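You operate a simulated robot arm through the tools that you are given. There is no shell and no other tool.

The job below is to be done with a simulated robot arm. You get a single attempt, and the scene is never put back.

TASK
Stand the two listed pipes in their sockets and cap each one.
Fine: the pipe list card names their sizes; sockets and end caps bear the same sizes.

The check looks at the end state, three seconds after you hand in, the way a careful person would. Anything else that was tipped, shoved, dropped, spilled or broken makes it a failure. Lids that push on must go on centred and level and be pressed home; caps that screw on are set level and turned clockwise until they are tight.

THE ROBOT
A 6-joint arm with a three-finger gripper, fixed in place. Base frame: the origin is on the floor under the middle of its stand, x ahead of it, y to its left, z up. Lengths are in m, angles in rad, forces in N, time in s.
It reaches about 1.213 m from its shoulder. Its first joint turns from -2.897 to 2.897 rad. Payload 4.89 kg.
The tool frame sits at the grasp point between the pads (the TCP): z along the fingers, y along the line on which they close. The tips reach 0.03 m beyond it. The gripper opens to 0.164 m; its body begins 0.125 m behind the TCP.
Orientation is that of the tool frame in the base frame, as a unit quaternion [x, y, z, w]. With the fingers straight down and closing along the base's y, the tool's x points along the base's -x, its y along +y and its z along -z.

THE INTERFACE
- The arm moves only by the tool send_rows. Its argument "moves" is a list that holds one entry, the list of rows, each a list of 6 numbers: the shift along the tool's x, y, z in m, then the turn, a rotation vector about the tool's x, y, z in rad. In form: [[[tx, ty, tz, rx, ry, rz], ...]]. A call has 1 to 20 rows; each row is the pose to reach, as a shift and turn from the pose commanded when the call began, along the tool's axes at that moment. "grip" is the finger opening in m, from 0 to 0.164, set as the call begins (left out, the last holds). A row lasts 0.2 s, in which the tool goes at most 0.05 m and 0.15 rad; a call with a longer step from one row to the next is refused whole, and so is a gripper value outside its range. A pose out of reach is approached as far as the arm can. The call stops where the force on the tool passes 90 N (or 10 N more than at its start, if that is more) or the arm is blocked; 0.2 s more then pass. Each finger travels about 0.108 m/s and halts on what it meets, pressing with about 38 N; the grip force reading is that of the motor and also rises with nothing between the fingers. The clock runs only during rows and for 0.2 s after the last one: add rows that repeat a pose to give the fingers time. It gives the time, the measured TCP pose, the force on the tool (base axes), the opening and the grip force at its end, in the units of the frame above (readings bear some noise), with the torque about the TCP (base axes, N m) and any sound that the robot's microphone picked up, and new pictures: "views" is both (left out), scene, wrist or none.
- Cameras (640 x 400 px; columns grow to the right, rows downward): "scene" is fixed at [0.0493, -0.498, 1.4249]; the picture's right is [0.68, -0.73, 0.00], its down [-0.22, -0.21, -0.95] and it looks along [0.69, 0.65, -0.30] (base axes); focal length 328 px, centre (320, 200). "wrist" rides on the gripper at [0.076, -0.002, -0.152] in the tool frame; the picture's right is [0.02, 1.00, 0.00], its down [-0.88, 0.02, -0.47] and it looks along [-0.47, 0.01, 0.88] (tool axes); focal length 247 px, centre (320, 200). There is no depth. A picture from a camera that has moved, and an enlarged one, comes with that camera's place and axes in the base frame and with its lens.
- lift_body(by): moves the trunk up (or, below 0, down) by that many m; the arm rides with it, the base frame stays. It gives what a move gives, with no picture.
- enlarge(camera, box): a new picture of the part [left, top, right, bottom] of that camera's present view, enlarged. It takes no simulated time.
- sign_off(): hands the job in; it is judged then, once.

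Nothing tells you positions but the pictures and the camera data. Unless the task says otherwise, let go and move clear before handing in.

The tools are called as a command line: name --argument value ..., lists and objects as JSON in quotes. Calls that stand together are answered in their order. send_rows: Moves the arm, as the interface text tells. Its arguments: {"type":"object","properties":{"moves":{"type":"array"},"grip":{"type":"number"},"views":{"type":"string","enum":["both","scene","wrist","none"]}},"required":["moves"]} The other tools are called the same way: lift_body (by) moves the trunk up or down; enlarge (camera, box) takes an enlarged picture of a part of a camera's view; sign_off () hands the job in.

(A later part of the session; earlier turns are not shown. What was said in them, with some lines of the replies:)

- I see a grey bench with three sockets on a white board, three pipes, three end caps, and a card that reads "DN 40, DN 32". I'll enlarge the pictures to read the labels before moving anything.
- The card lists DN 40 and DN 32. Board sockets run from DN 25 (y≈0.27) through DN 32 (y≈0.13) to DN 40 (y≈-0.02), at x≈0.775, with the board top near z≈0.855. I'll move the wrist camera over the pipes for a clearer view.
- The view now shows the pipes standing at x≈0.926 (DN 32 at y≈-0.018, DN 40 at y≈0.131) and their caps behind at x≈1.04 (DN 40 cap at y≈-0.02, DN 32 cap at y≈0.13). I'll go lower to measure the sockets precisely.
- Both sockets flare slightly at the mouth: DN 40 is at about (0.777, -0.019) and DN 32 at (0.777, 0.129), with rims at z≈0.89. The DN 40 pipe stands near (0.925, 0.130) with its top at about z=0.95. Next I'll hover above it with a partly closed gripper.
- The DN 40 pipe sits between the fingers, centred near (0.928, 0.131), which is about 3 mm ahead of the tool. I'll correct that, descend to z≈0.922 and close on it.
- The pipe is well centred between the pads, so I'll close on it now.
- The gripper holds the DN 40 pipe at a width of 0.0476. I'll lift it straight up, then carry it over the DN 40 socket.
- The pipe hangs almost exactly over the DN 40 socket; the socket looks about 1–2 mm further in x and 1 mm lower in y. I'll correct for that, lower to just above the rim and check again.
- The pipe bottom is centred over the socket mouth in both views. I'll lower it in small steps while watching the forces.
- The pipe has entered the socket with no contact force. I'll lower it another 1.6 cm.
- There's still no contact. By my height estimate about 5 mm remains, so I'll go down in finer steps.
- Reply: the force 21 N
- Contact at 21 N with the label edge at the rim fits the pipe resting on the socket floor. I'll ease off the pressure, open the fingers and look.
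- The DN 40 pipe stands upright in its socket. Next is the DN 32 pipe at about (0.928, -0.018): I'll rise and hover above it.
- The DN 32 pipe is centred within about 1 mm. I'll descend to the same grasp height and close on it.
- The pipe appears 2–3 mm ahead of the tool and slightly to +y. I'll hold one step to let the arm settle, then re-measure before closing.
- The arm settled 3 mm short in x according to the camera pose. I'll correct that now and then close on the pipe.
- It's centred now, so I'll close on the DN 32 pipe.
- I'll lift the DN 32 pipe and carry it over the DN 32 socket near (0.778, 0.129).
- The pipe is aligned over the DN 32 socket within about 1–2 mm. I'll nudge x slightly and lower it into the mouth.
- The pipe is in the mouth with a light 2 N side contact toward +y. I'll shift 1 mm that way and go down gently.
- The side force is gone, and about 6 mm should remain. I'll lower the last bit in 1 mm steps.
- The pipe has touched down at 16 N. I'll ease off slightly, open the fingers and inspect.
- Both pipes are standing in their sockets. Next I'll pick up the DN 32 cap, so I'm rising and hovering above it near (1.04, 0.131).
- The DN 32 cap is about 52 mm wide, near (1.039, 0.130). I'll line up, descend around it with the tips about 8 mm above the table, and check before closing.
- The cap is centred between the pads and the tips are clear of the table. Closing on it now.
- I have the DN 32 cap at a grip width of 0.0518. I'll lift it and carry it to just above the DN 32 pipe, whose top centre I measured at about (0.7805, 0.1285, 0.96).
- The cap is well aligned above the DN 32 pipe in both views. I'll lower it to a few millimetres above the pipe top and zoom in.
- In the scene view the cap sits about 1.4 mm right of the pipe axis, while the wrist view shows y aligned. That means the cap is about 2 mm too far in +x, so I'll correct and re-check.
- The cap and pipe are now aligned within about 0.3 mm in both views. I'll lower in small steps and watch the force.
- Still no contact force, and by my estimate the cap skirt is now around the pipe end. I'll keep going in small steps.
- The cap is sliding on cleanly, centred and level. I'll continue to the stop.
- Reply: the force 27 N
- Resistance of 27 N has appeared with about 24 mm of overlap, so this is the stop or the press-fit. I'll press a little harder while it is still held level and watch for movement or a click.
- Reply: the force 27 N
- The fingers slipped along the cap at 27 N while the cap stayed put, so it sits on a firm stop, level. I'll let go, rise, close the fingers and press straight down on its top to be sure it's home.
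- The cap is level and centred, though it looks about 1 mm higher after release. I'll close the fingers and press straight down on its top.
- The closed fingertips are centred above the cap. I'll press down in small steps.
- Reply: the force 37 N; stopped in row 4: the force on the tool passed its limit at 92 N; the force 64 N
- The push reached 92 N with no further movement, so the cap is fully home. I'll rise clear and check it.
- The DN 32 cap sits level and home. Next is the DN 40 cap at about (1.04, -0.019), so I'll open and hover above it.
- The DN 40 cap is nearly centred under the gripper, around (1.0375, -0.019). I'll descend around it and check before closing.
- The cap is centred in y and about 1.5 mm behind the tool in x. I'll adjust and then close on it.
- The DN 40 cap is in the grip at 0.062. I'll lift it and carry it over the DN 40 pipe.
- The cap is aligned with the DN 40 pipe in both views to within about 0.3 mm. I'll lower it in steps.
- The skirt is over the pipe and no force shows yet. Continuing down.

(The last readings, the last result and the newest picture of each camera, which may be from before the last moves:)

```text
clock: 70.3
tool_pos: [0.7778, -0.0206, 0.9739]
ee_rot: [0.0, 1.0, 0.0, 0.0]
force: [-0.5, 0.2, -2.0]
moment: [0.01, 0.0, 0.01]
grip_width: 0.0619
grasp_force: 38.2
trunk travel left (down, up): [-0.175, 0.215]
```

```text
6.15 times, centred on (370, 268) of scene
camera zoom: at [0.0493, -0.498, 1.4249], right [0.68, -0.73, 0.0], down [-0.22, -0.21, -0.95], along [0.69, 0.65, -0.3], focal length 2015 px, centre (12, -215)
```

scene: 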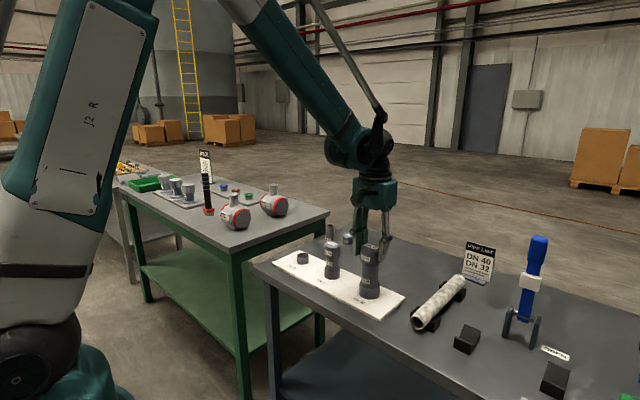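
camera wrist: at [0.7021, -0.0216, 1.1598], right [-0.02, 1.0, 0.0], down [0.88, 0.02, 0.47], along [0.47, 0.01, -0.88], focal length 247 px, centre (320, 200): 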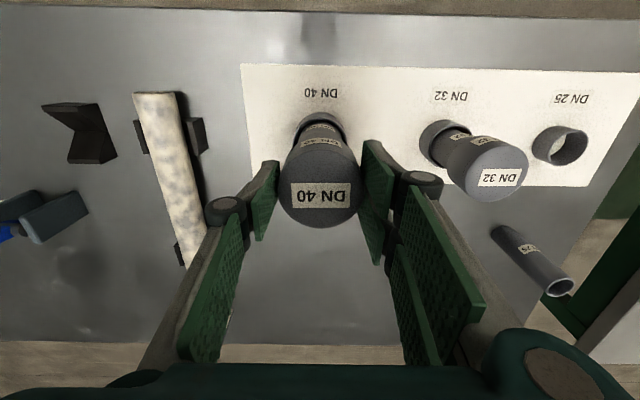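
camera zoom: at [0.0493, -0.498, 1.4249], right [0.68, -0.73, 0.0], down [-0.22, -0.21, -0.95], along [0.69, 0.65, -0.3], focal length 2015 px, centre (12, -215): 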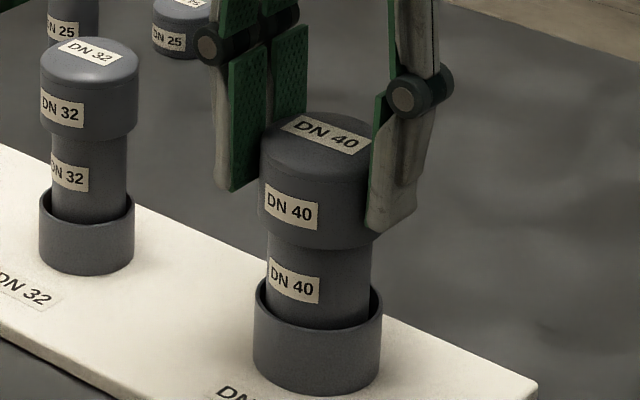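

Still free at z≈0.974. I'll continue in 1 mm steps to find the stop.

send_rows --moves '[[[0, 0, 0.001, 0, 0, 0], [0, 0, 0.002, 0, 0, 0], [0, 0, 0.003, 0, 0, 0], [0, 0, 0.004, 0, 0, 0]]]' --grip 0.042 --views "none"

enlarge --camera "scene" --box '[345, 235, 395, 300]'

```text
clock: 71.3
tool_pos: [0.7777, -0.0201, 0.97]
ee_rot: [0.0, 1.0, 0.0, 0.001]
force: [-0.6, 0.8, -1.2]
moment: [-0.03, 0.01, 0.0]
grip_width: 0.0617
grasp_force: 37.5
trunk travel left (down, up): [-0.175, 0.215]
```

```text
6.15 times, centred on (370, 268) of scene
camera zoom: at [0.0493, -0.498, 1.4249], right [0.68, -0.73, 0.0], down [-0.22, -0.21, -0.95], along [0.69, 0.65, -0.3], focal length 2015 px, centre (12, -215)
```

zoom: 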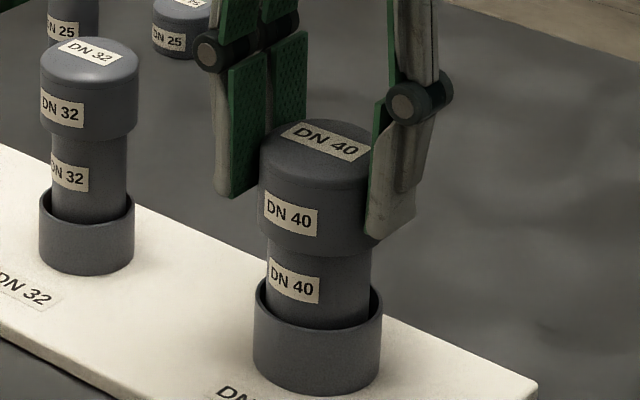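

send_rows --moves '[[[0, 0, 0.001, 0, 0, 0], [0, 0, 0.002, 0, 0, 0], [0, 0, 0.003, 0, 0, 0]]]' --grip 0.042 --views "none"

enlarge --camera "scene" --box '[345, 235, 395, 300]'

```text
clock: 72.1
tool_pos: [0.7786, -0.0202, 0.9684]
ee_rot: [0.0, 1.0, -0.001, 0.002]
force: [3.0, -0.7, 26.7]
moment: [-0.03, -0.14, -0.04]
grip_width: 0.0621
grasp_force: 38.5
trunk travel left (down, up): [-0.175, 0.215]
```

```text
6.15 times, centred on (370, 268) of scene
camera zoom: at [0.0493, -0.498, 1.4249], right [0.68, -0.73, 0.0], down [-0.22, -0.21, -0.95], along [0.69, 0.65, -0.3], focal length 2015 px, centre (12, -215)
```

zoom: 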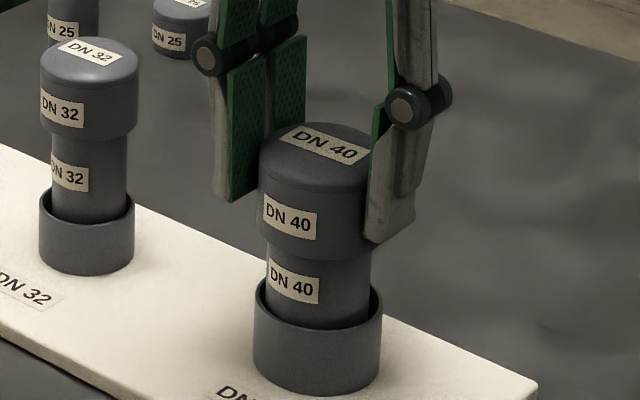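

The cap reached its stop at 27 N and sits level. I'll let go, rise, then press the top with closed fingers.

send_rows --moves '[[[0, 0, 0, 0, 0, 0], [0, 0, 0, 0, 0, 0], [0, 0, 0, 0, 0, 0]]]' --grip 0.095 --views "none"

send_rows --moves '[[[0, 0, -0.03, 0, 0, 0], [0, 0, -0.06, 0, 0, 0], [0, 0, -0.09, 0, 0, 0], [0, 0, -0.09, 0, 0, 0]]]' --grip 0.095

enlarge --camera "scene" --box '[345, 235, 395, 300]'

enlarge --camera "wrist" --box '[270, 90, 370, 200]'

```text
clock: 72.9
tool_pos: [0.7777, -0.0192, 0.9674]
ee_rot: [0.0, 1.0, 0.0, 0.0]
force: [0.3, 0.2, -0.2]
moment: [0.0, -0.03, 0.01]
grip_width: 0.0949
grasp_force: 0.0
trunk travel left (down, up): [-0.175, 0.215]
```

```text
clock: 73.9
tool_pos: [0.7774, -0.0192, 1.0576]
ee_rot: [0.0, 1.0, 0.0, 0.0]
force: [-1.2, -1.0, 0.2]
moment: [0.01, -0.08, -0.01]
grip_width: 0.095
grasp_force: 0.0
trunk travel left (down, up): [-0.175, 0.215]
camera wrist: at [0.7011, -0.0219, 1.21], right [-0.02, 1.0, 0.0], down [0.88, 0.02, 0.47], along [0.47, 0.01, -0.88], focal length 247 px, centre (320, 200)
```

scene: 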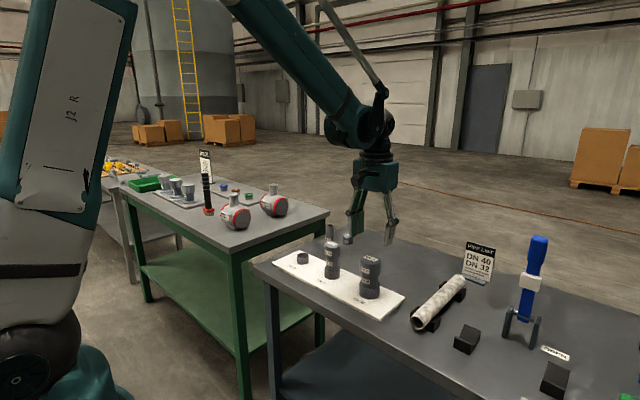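
wrist: 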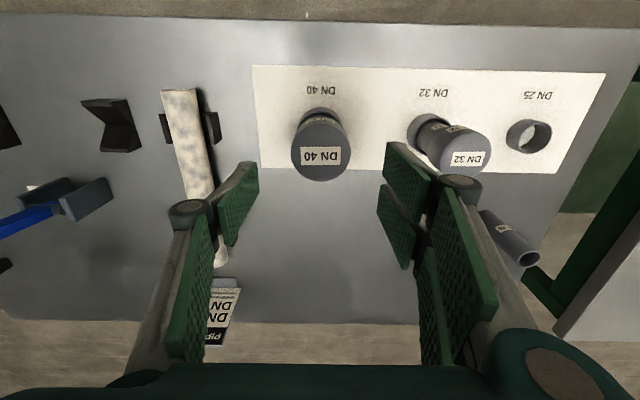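

```text
6.15 times, centred on (370, 268) of scene
camera zoom: at [0.0493, -0.498, 1.4249], right [0.68, -0.73, 0.0], down [-0.22, -0.21, -0.95], along [0.69, 0.65, -0.3], focal length 2015 px, centre (12, -215)
```

zoom: 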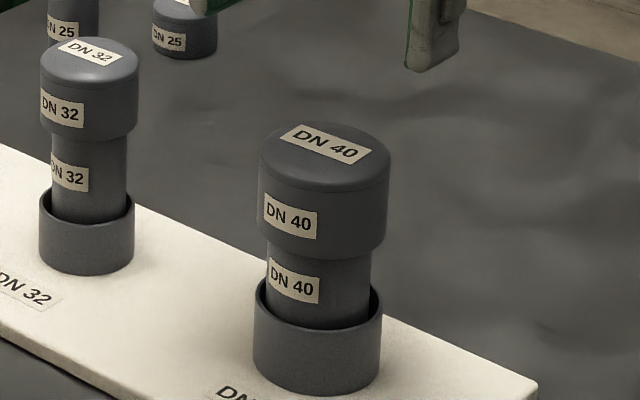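

```text
3.64 times, centred on (320, 145) of wrist
camera zoom: at [0.7011, -0.0219, 1.21], right [-0.02, 1.0, 0.0], down [0.88, 0.02, 0.47], along [0.47, 0.01, -0.88], focal length 898 px, centre (320, 400)
```

zoom: 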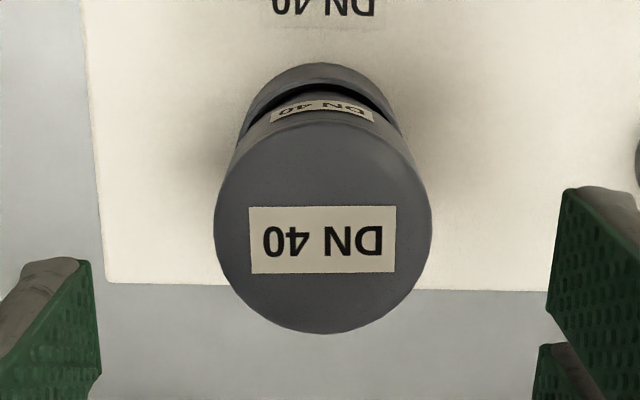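

The DN 40 cap is on, level and centred. I'll close the fingers and press down on it.

send_rows --moves '[[[0, 0, 0, 0, 0, 0], [0, 0, 0, 0, 0, 0], [-0.001, 0, 0, 0, 0, 0], [-0.001, 0, 0.02, 0, 0, 0], [-0.001, 0, 0.04, 0, 0, 0], [-0.001, 0, 0.05, 0, 0, 0], [-0.001, 0, 0.054, 0, 0, 0], [-0.001, 0, 0.054, 0, 0, 0]]]' --grip 0.0 --views "none"

enlarge --camera "scene" --box '[345, 230, 395, 300]'

```text
clock: 75.7
tool_pos: [0.7791, -0.021, 1.0027]
ee_rot: [0.0, 1.0, 0.0, 0.0]
force: [0.6, 0.4, -0.4]
moment: [0.0, 0.01, -0.03]
grip_width: 0.0001
grasp_force: 37.7
trunk travel left (down, up): [-0.175, 0.215]
```

```text
5.71 times, centred on (370, 265) of scene
camera zoom: at [0.0493, -0.498, 1.4249], right [0.68, -0.73, 0.0], down [-0.22, -0.21, -0.95], along [0.69, 0.65, -0.3], focal length 1871 px, centre (34, -171)
```

zoom: 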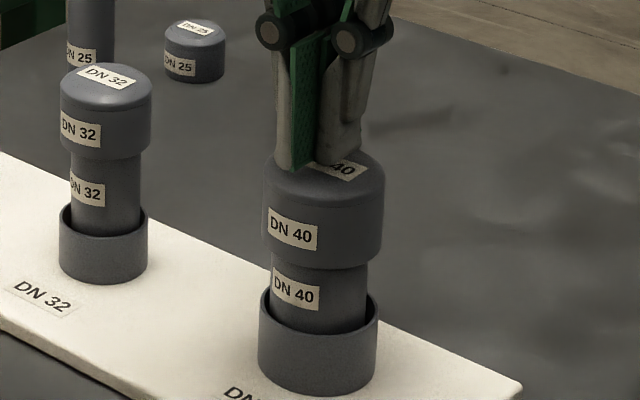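

send_rows --moves '[[[0, 0, 0.002, 0, 0, 0], [0, 0, 0.004, 0, 0, 0], [0, 0, 0.006, 0, 0, 0], [0, 0, 0.007, 0, 0, 0], [0, 0, 0.008, 0, 0, 0], [0, 0, 0.009, 0, 0, 0]]]' --grip 0.0 --views "none"

enlarge --camera "scene" --box '[345, 230, 395, 300]'

```text
clock: 77.1
tool_pos: [0.7785, -0.0209, 0.9952]
ee_rot: [0.0, 1.0, -0.001, 0.0]
force: [4.2, -0.3, 41.2]
moment: [0.11, -0.14, 0.02]
grip_width: 0.0059
grasp_force: 37.8
trunk travel left (down, up): [-0.175, 0.215]
```

```text
5.71 times, centred on (370, 265) of scene
camera zoom: at [0.0493, -0.498, 1.4249], right [0.68, -0.73, 0.0], down [-0.22, -0.21, -0.95], along [0.69, 0.65, -0.3], focal length 1871 px, centre (34, -171)
```

zoom: 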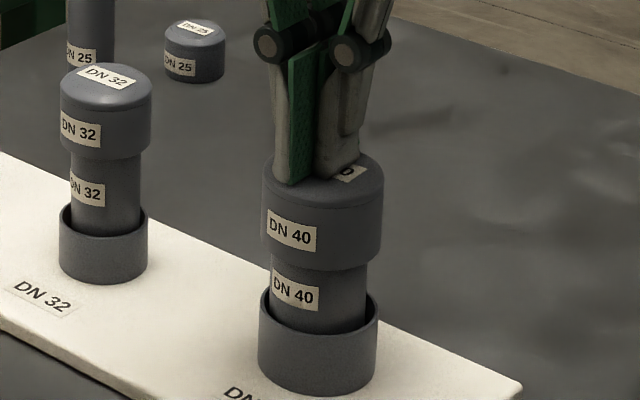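

It's at 41 N with no further travel visible. I'll press a bit harder to be sure it's home.

send_rows --moves '[[[0, 0, 0.001, 0, 0, 0], [0, 0, 0.002, 0, 0, 0], [0, 0, 0.0025, 0, 0, 0]]]' --grip 0.0 --views "none"

enlarge --camera "scene" --box '[345, 230, 395, 300]'

```text
clock: 78.0
tool_pos: [0.7786, -0.02, 0.9962]
ee_rot: [0.0, 1.0, 0.0, 0.001]
force: [-0.7, -1.2, 63.8]
moment: [-0.06, -0.02, -0.02]
grip_width: 0.0059
grasp_force: 38.3
trunk travel left (down, up): [-0.175, 0.215]
stopped in row 3: the force on the tool passed its limit at 93 N (the readings are from after the stop); the commanded pose is now the measured one
```

```text
5.71 times, centred on (370, 265) of scene
camera zoom: at [0.0493, -0.498, 1.4249], right [0.68, -0.73, 0.0], down [-0.22, -0.21, -0.95], along [0.69, 0.65, -0.3], focal length 1871 px, centre (34, -171)
```

zoom: 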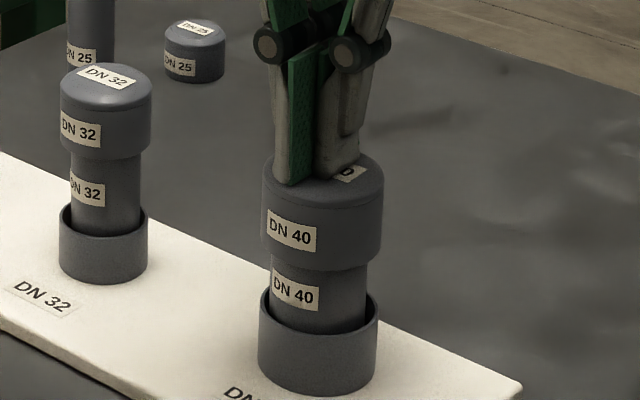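

The DN 40 cap took 93 N with no further movement, so it's home. I'll rise clear and make a final inspection of everything.

send_rows --moves '[[[0, 0, -0.01, 0, 0, 0], [0, 0, -0.05, 0, 0, 0], [0, 0, -0.1, 0, 0, 0], [0, 0, -0.15, 0, 0, 0], [0.03, 0.03, -0.17, 0, 0, 0], [0.06, 0.06, -0.19, 0, 0, 0], [0.09, 0.075, -0.19, 0, 0, 0], [0.09, 0.075, -0.19, 0, 0, 0]]]' --grip 0.1

enlarge --camera "scene" --box '[310, 225, 400, 305]'

enlarge --camera "scene" --box '[345, 230, 395, 300]'

enlarge --camera "scene" --box '[250, 210, 640, 400]'

enlarge --camera "wrist" --box '[200, 100, 440, 260]'

```text
clock: 79.8
tool_pos: [0.688, 0.0551, 1.182]
ee_rot: [0.0, 1.0, 0.0, 0.0]
force: [-0.2, 0.2, -0.3]
moment: [-0.02, -0.12, 0.03]
grip_width: 0.1
grasp_force: 0.0
trunk travel left (down, up): [-0.175, 0.215]
camera wrist: at [0.6113, 0.0539, 1.3347], right [-0.02, 1.0, 0.0], down [0.88, 0.02, 0.47], along [0.47, 0.01, -0.88], focal length 247 px, centre (320, 200)
```

scene: 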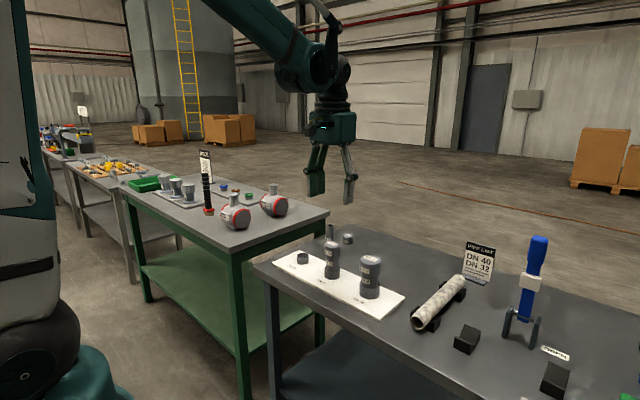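
wrist: 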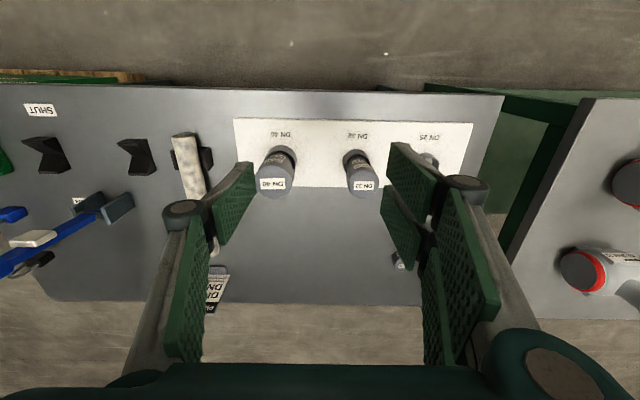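

```text
5.00 times, centred on (355, 265) of scene
camera zoom: at [0.0493, -0.498, 1.4249], right [0.68, -0.73, 0.0], down [-0.22, -0.21, -0.95], along [0.69, 0.65, -0.3], focal length 1637 px, centre (145, -125)
```

zoom: 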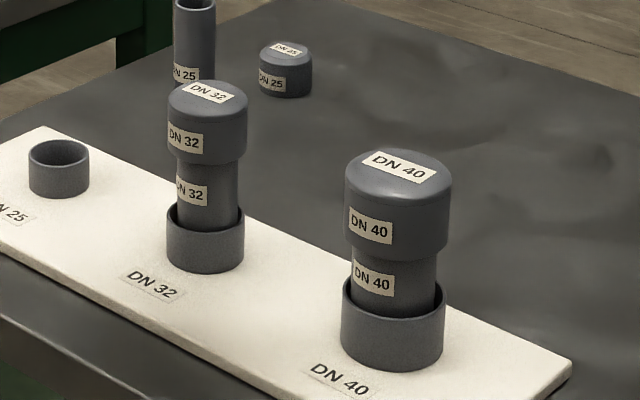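

```text
5.71 times, centred on (370, 265) of scene
camera zoom: at [0.0493, -0.498, 1.4249], right [0.68, -0.73, 0.0], down [-0.22, -0.21, -0.95], along [0.69, 0.65, -0.3], focal length 1871 px, centre (34, -171)
```

zoom: 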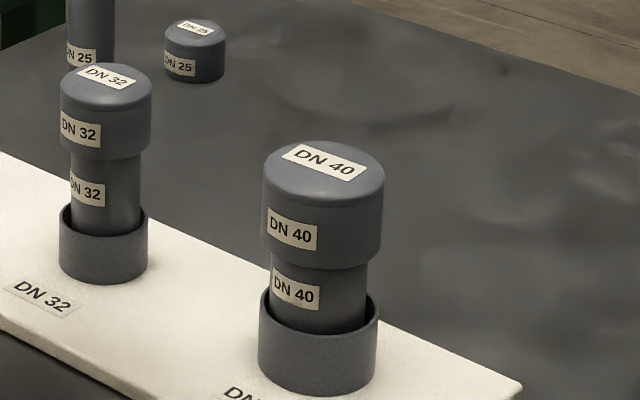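

```text
1.64 times, centred on (445, 305) of scene
camera zoom: at [0.0493, -0.498, 1.4249], right [0.68, -0.73, 0.0], down [-0.22, -0.21, -0.95], along [0.69, 0.65, -0.3], focal length 537 px, centre (115, 28)
```

zoom: 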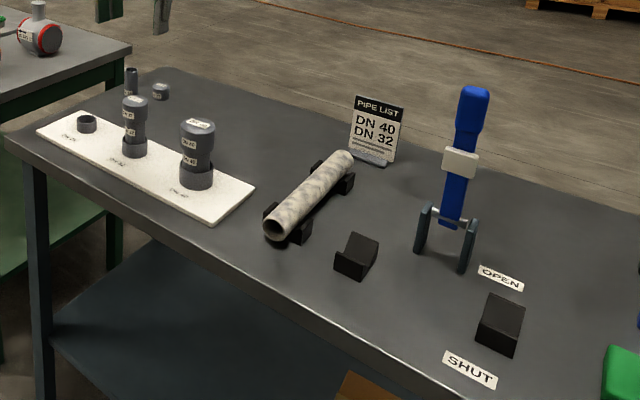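

```text
2.50 times, centred on (320, 180) of wrist
camera zoom: at [0.6113, 0.0539, 1.3347], right [-0.02, 1.0, 0.0], down [0.88, 0.02, 0.47], along [0.47, 0.01, -0.88], focal length 617 px, centre (320, 250)
```

zoom: 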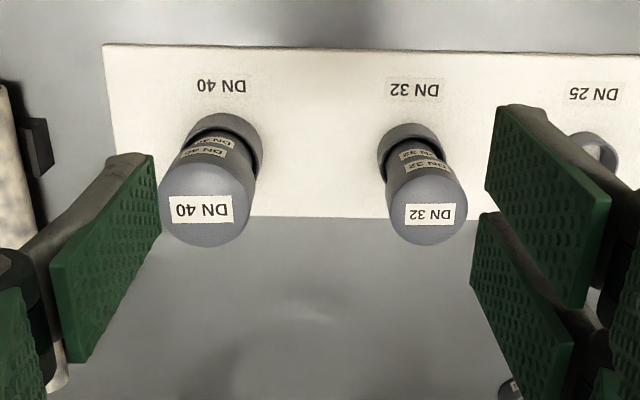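

Both listed pipes, DN 32 and DN 40, stand upright in their matching sockets. Each wears its own cap, level and pressed home. The DN 25 parts, the card and everything else are where they were, and the arm is clear, so I'm handing in.

sign_off

```text
The job is handed in.
```

The DN 40 and DN 32 pipes are standing in their matching sockets, each with its own cap pushed on centred and level. I've handed the job in; no verdict came back, so this is from my own checks.

- **Pipes:** each one was lowered until it met the socket floor, and both stayed upright when released.
- **Caps:** each slid on to a firm stop. I then pressed each from above to just over 90 N, and neither went any further. The caps slid straight on without turning, so I treated them as push-on.
- **One small thing I noticed:** the DN 32 cap sat about 1 mm higher when unloaded than while being pressed. I took that as give under load, not a cap short of home.
- **Everything else:** the DN 25 pipe, its cap, the card and the other things on the bench looked unmoved in the last pictures. The gripper was open and clear of the bench at hand-in.
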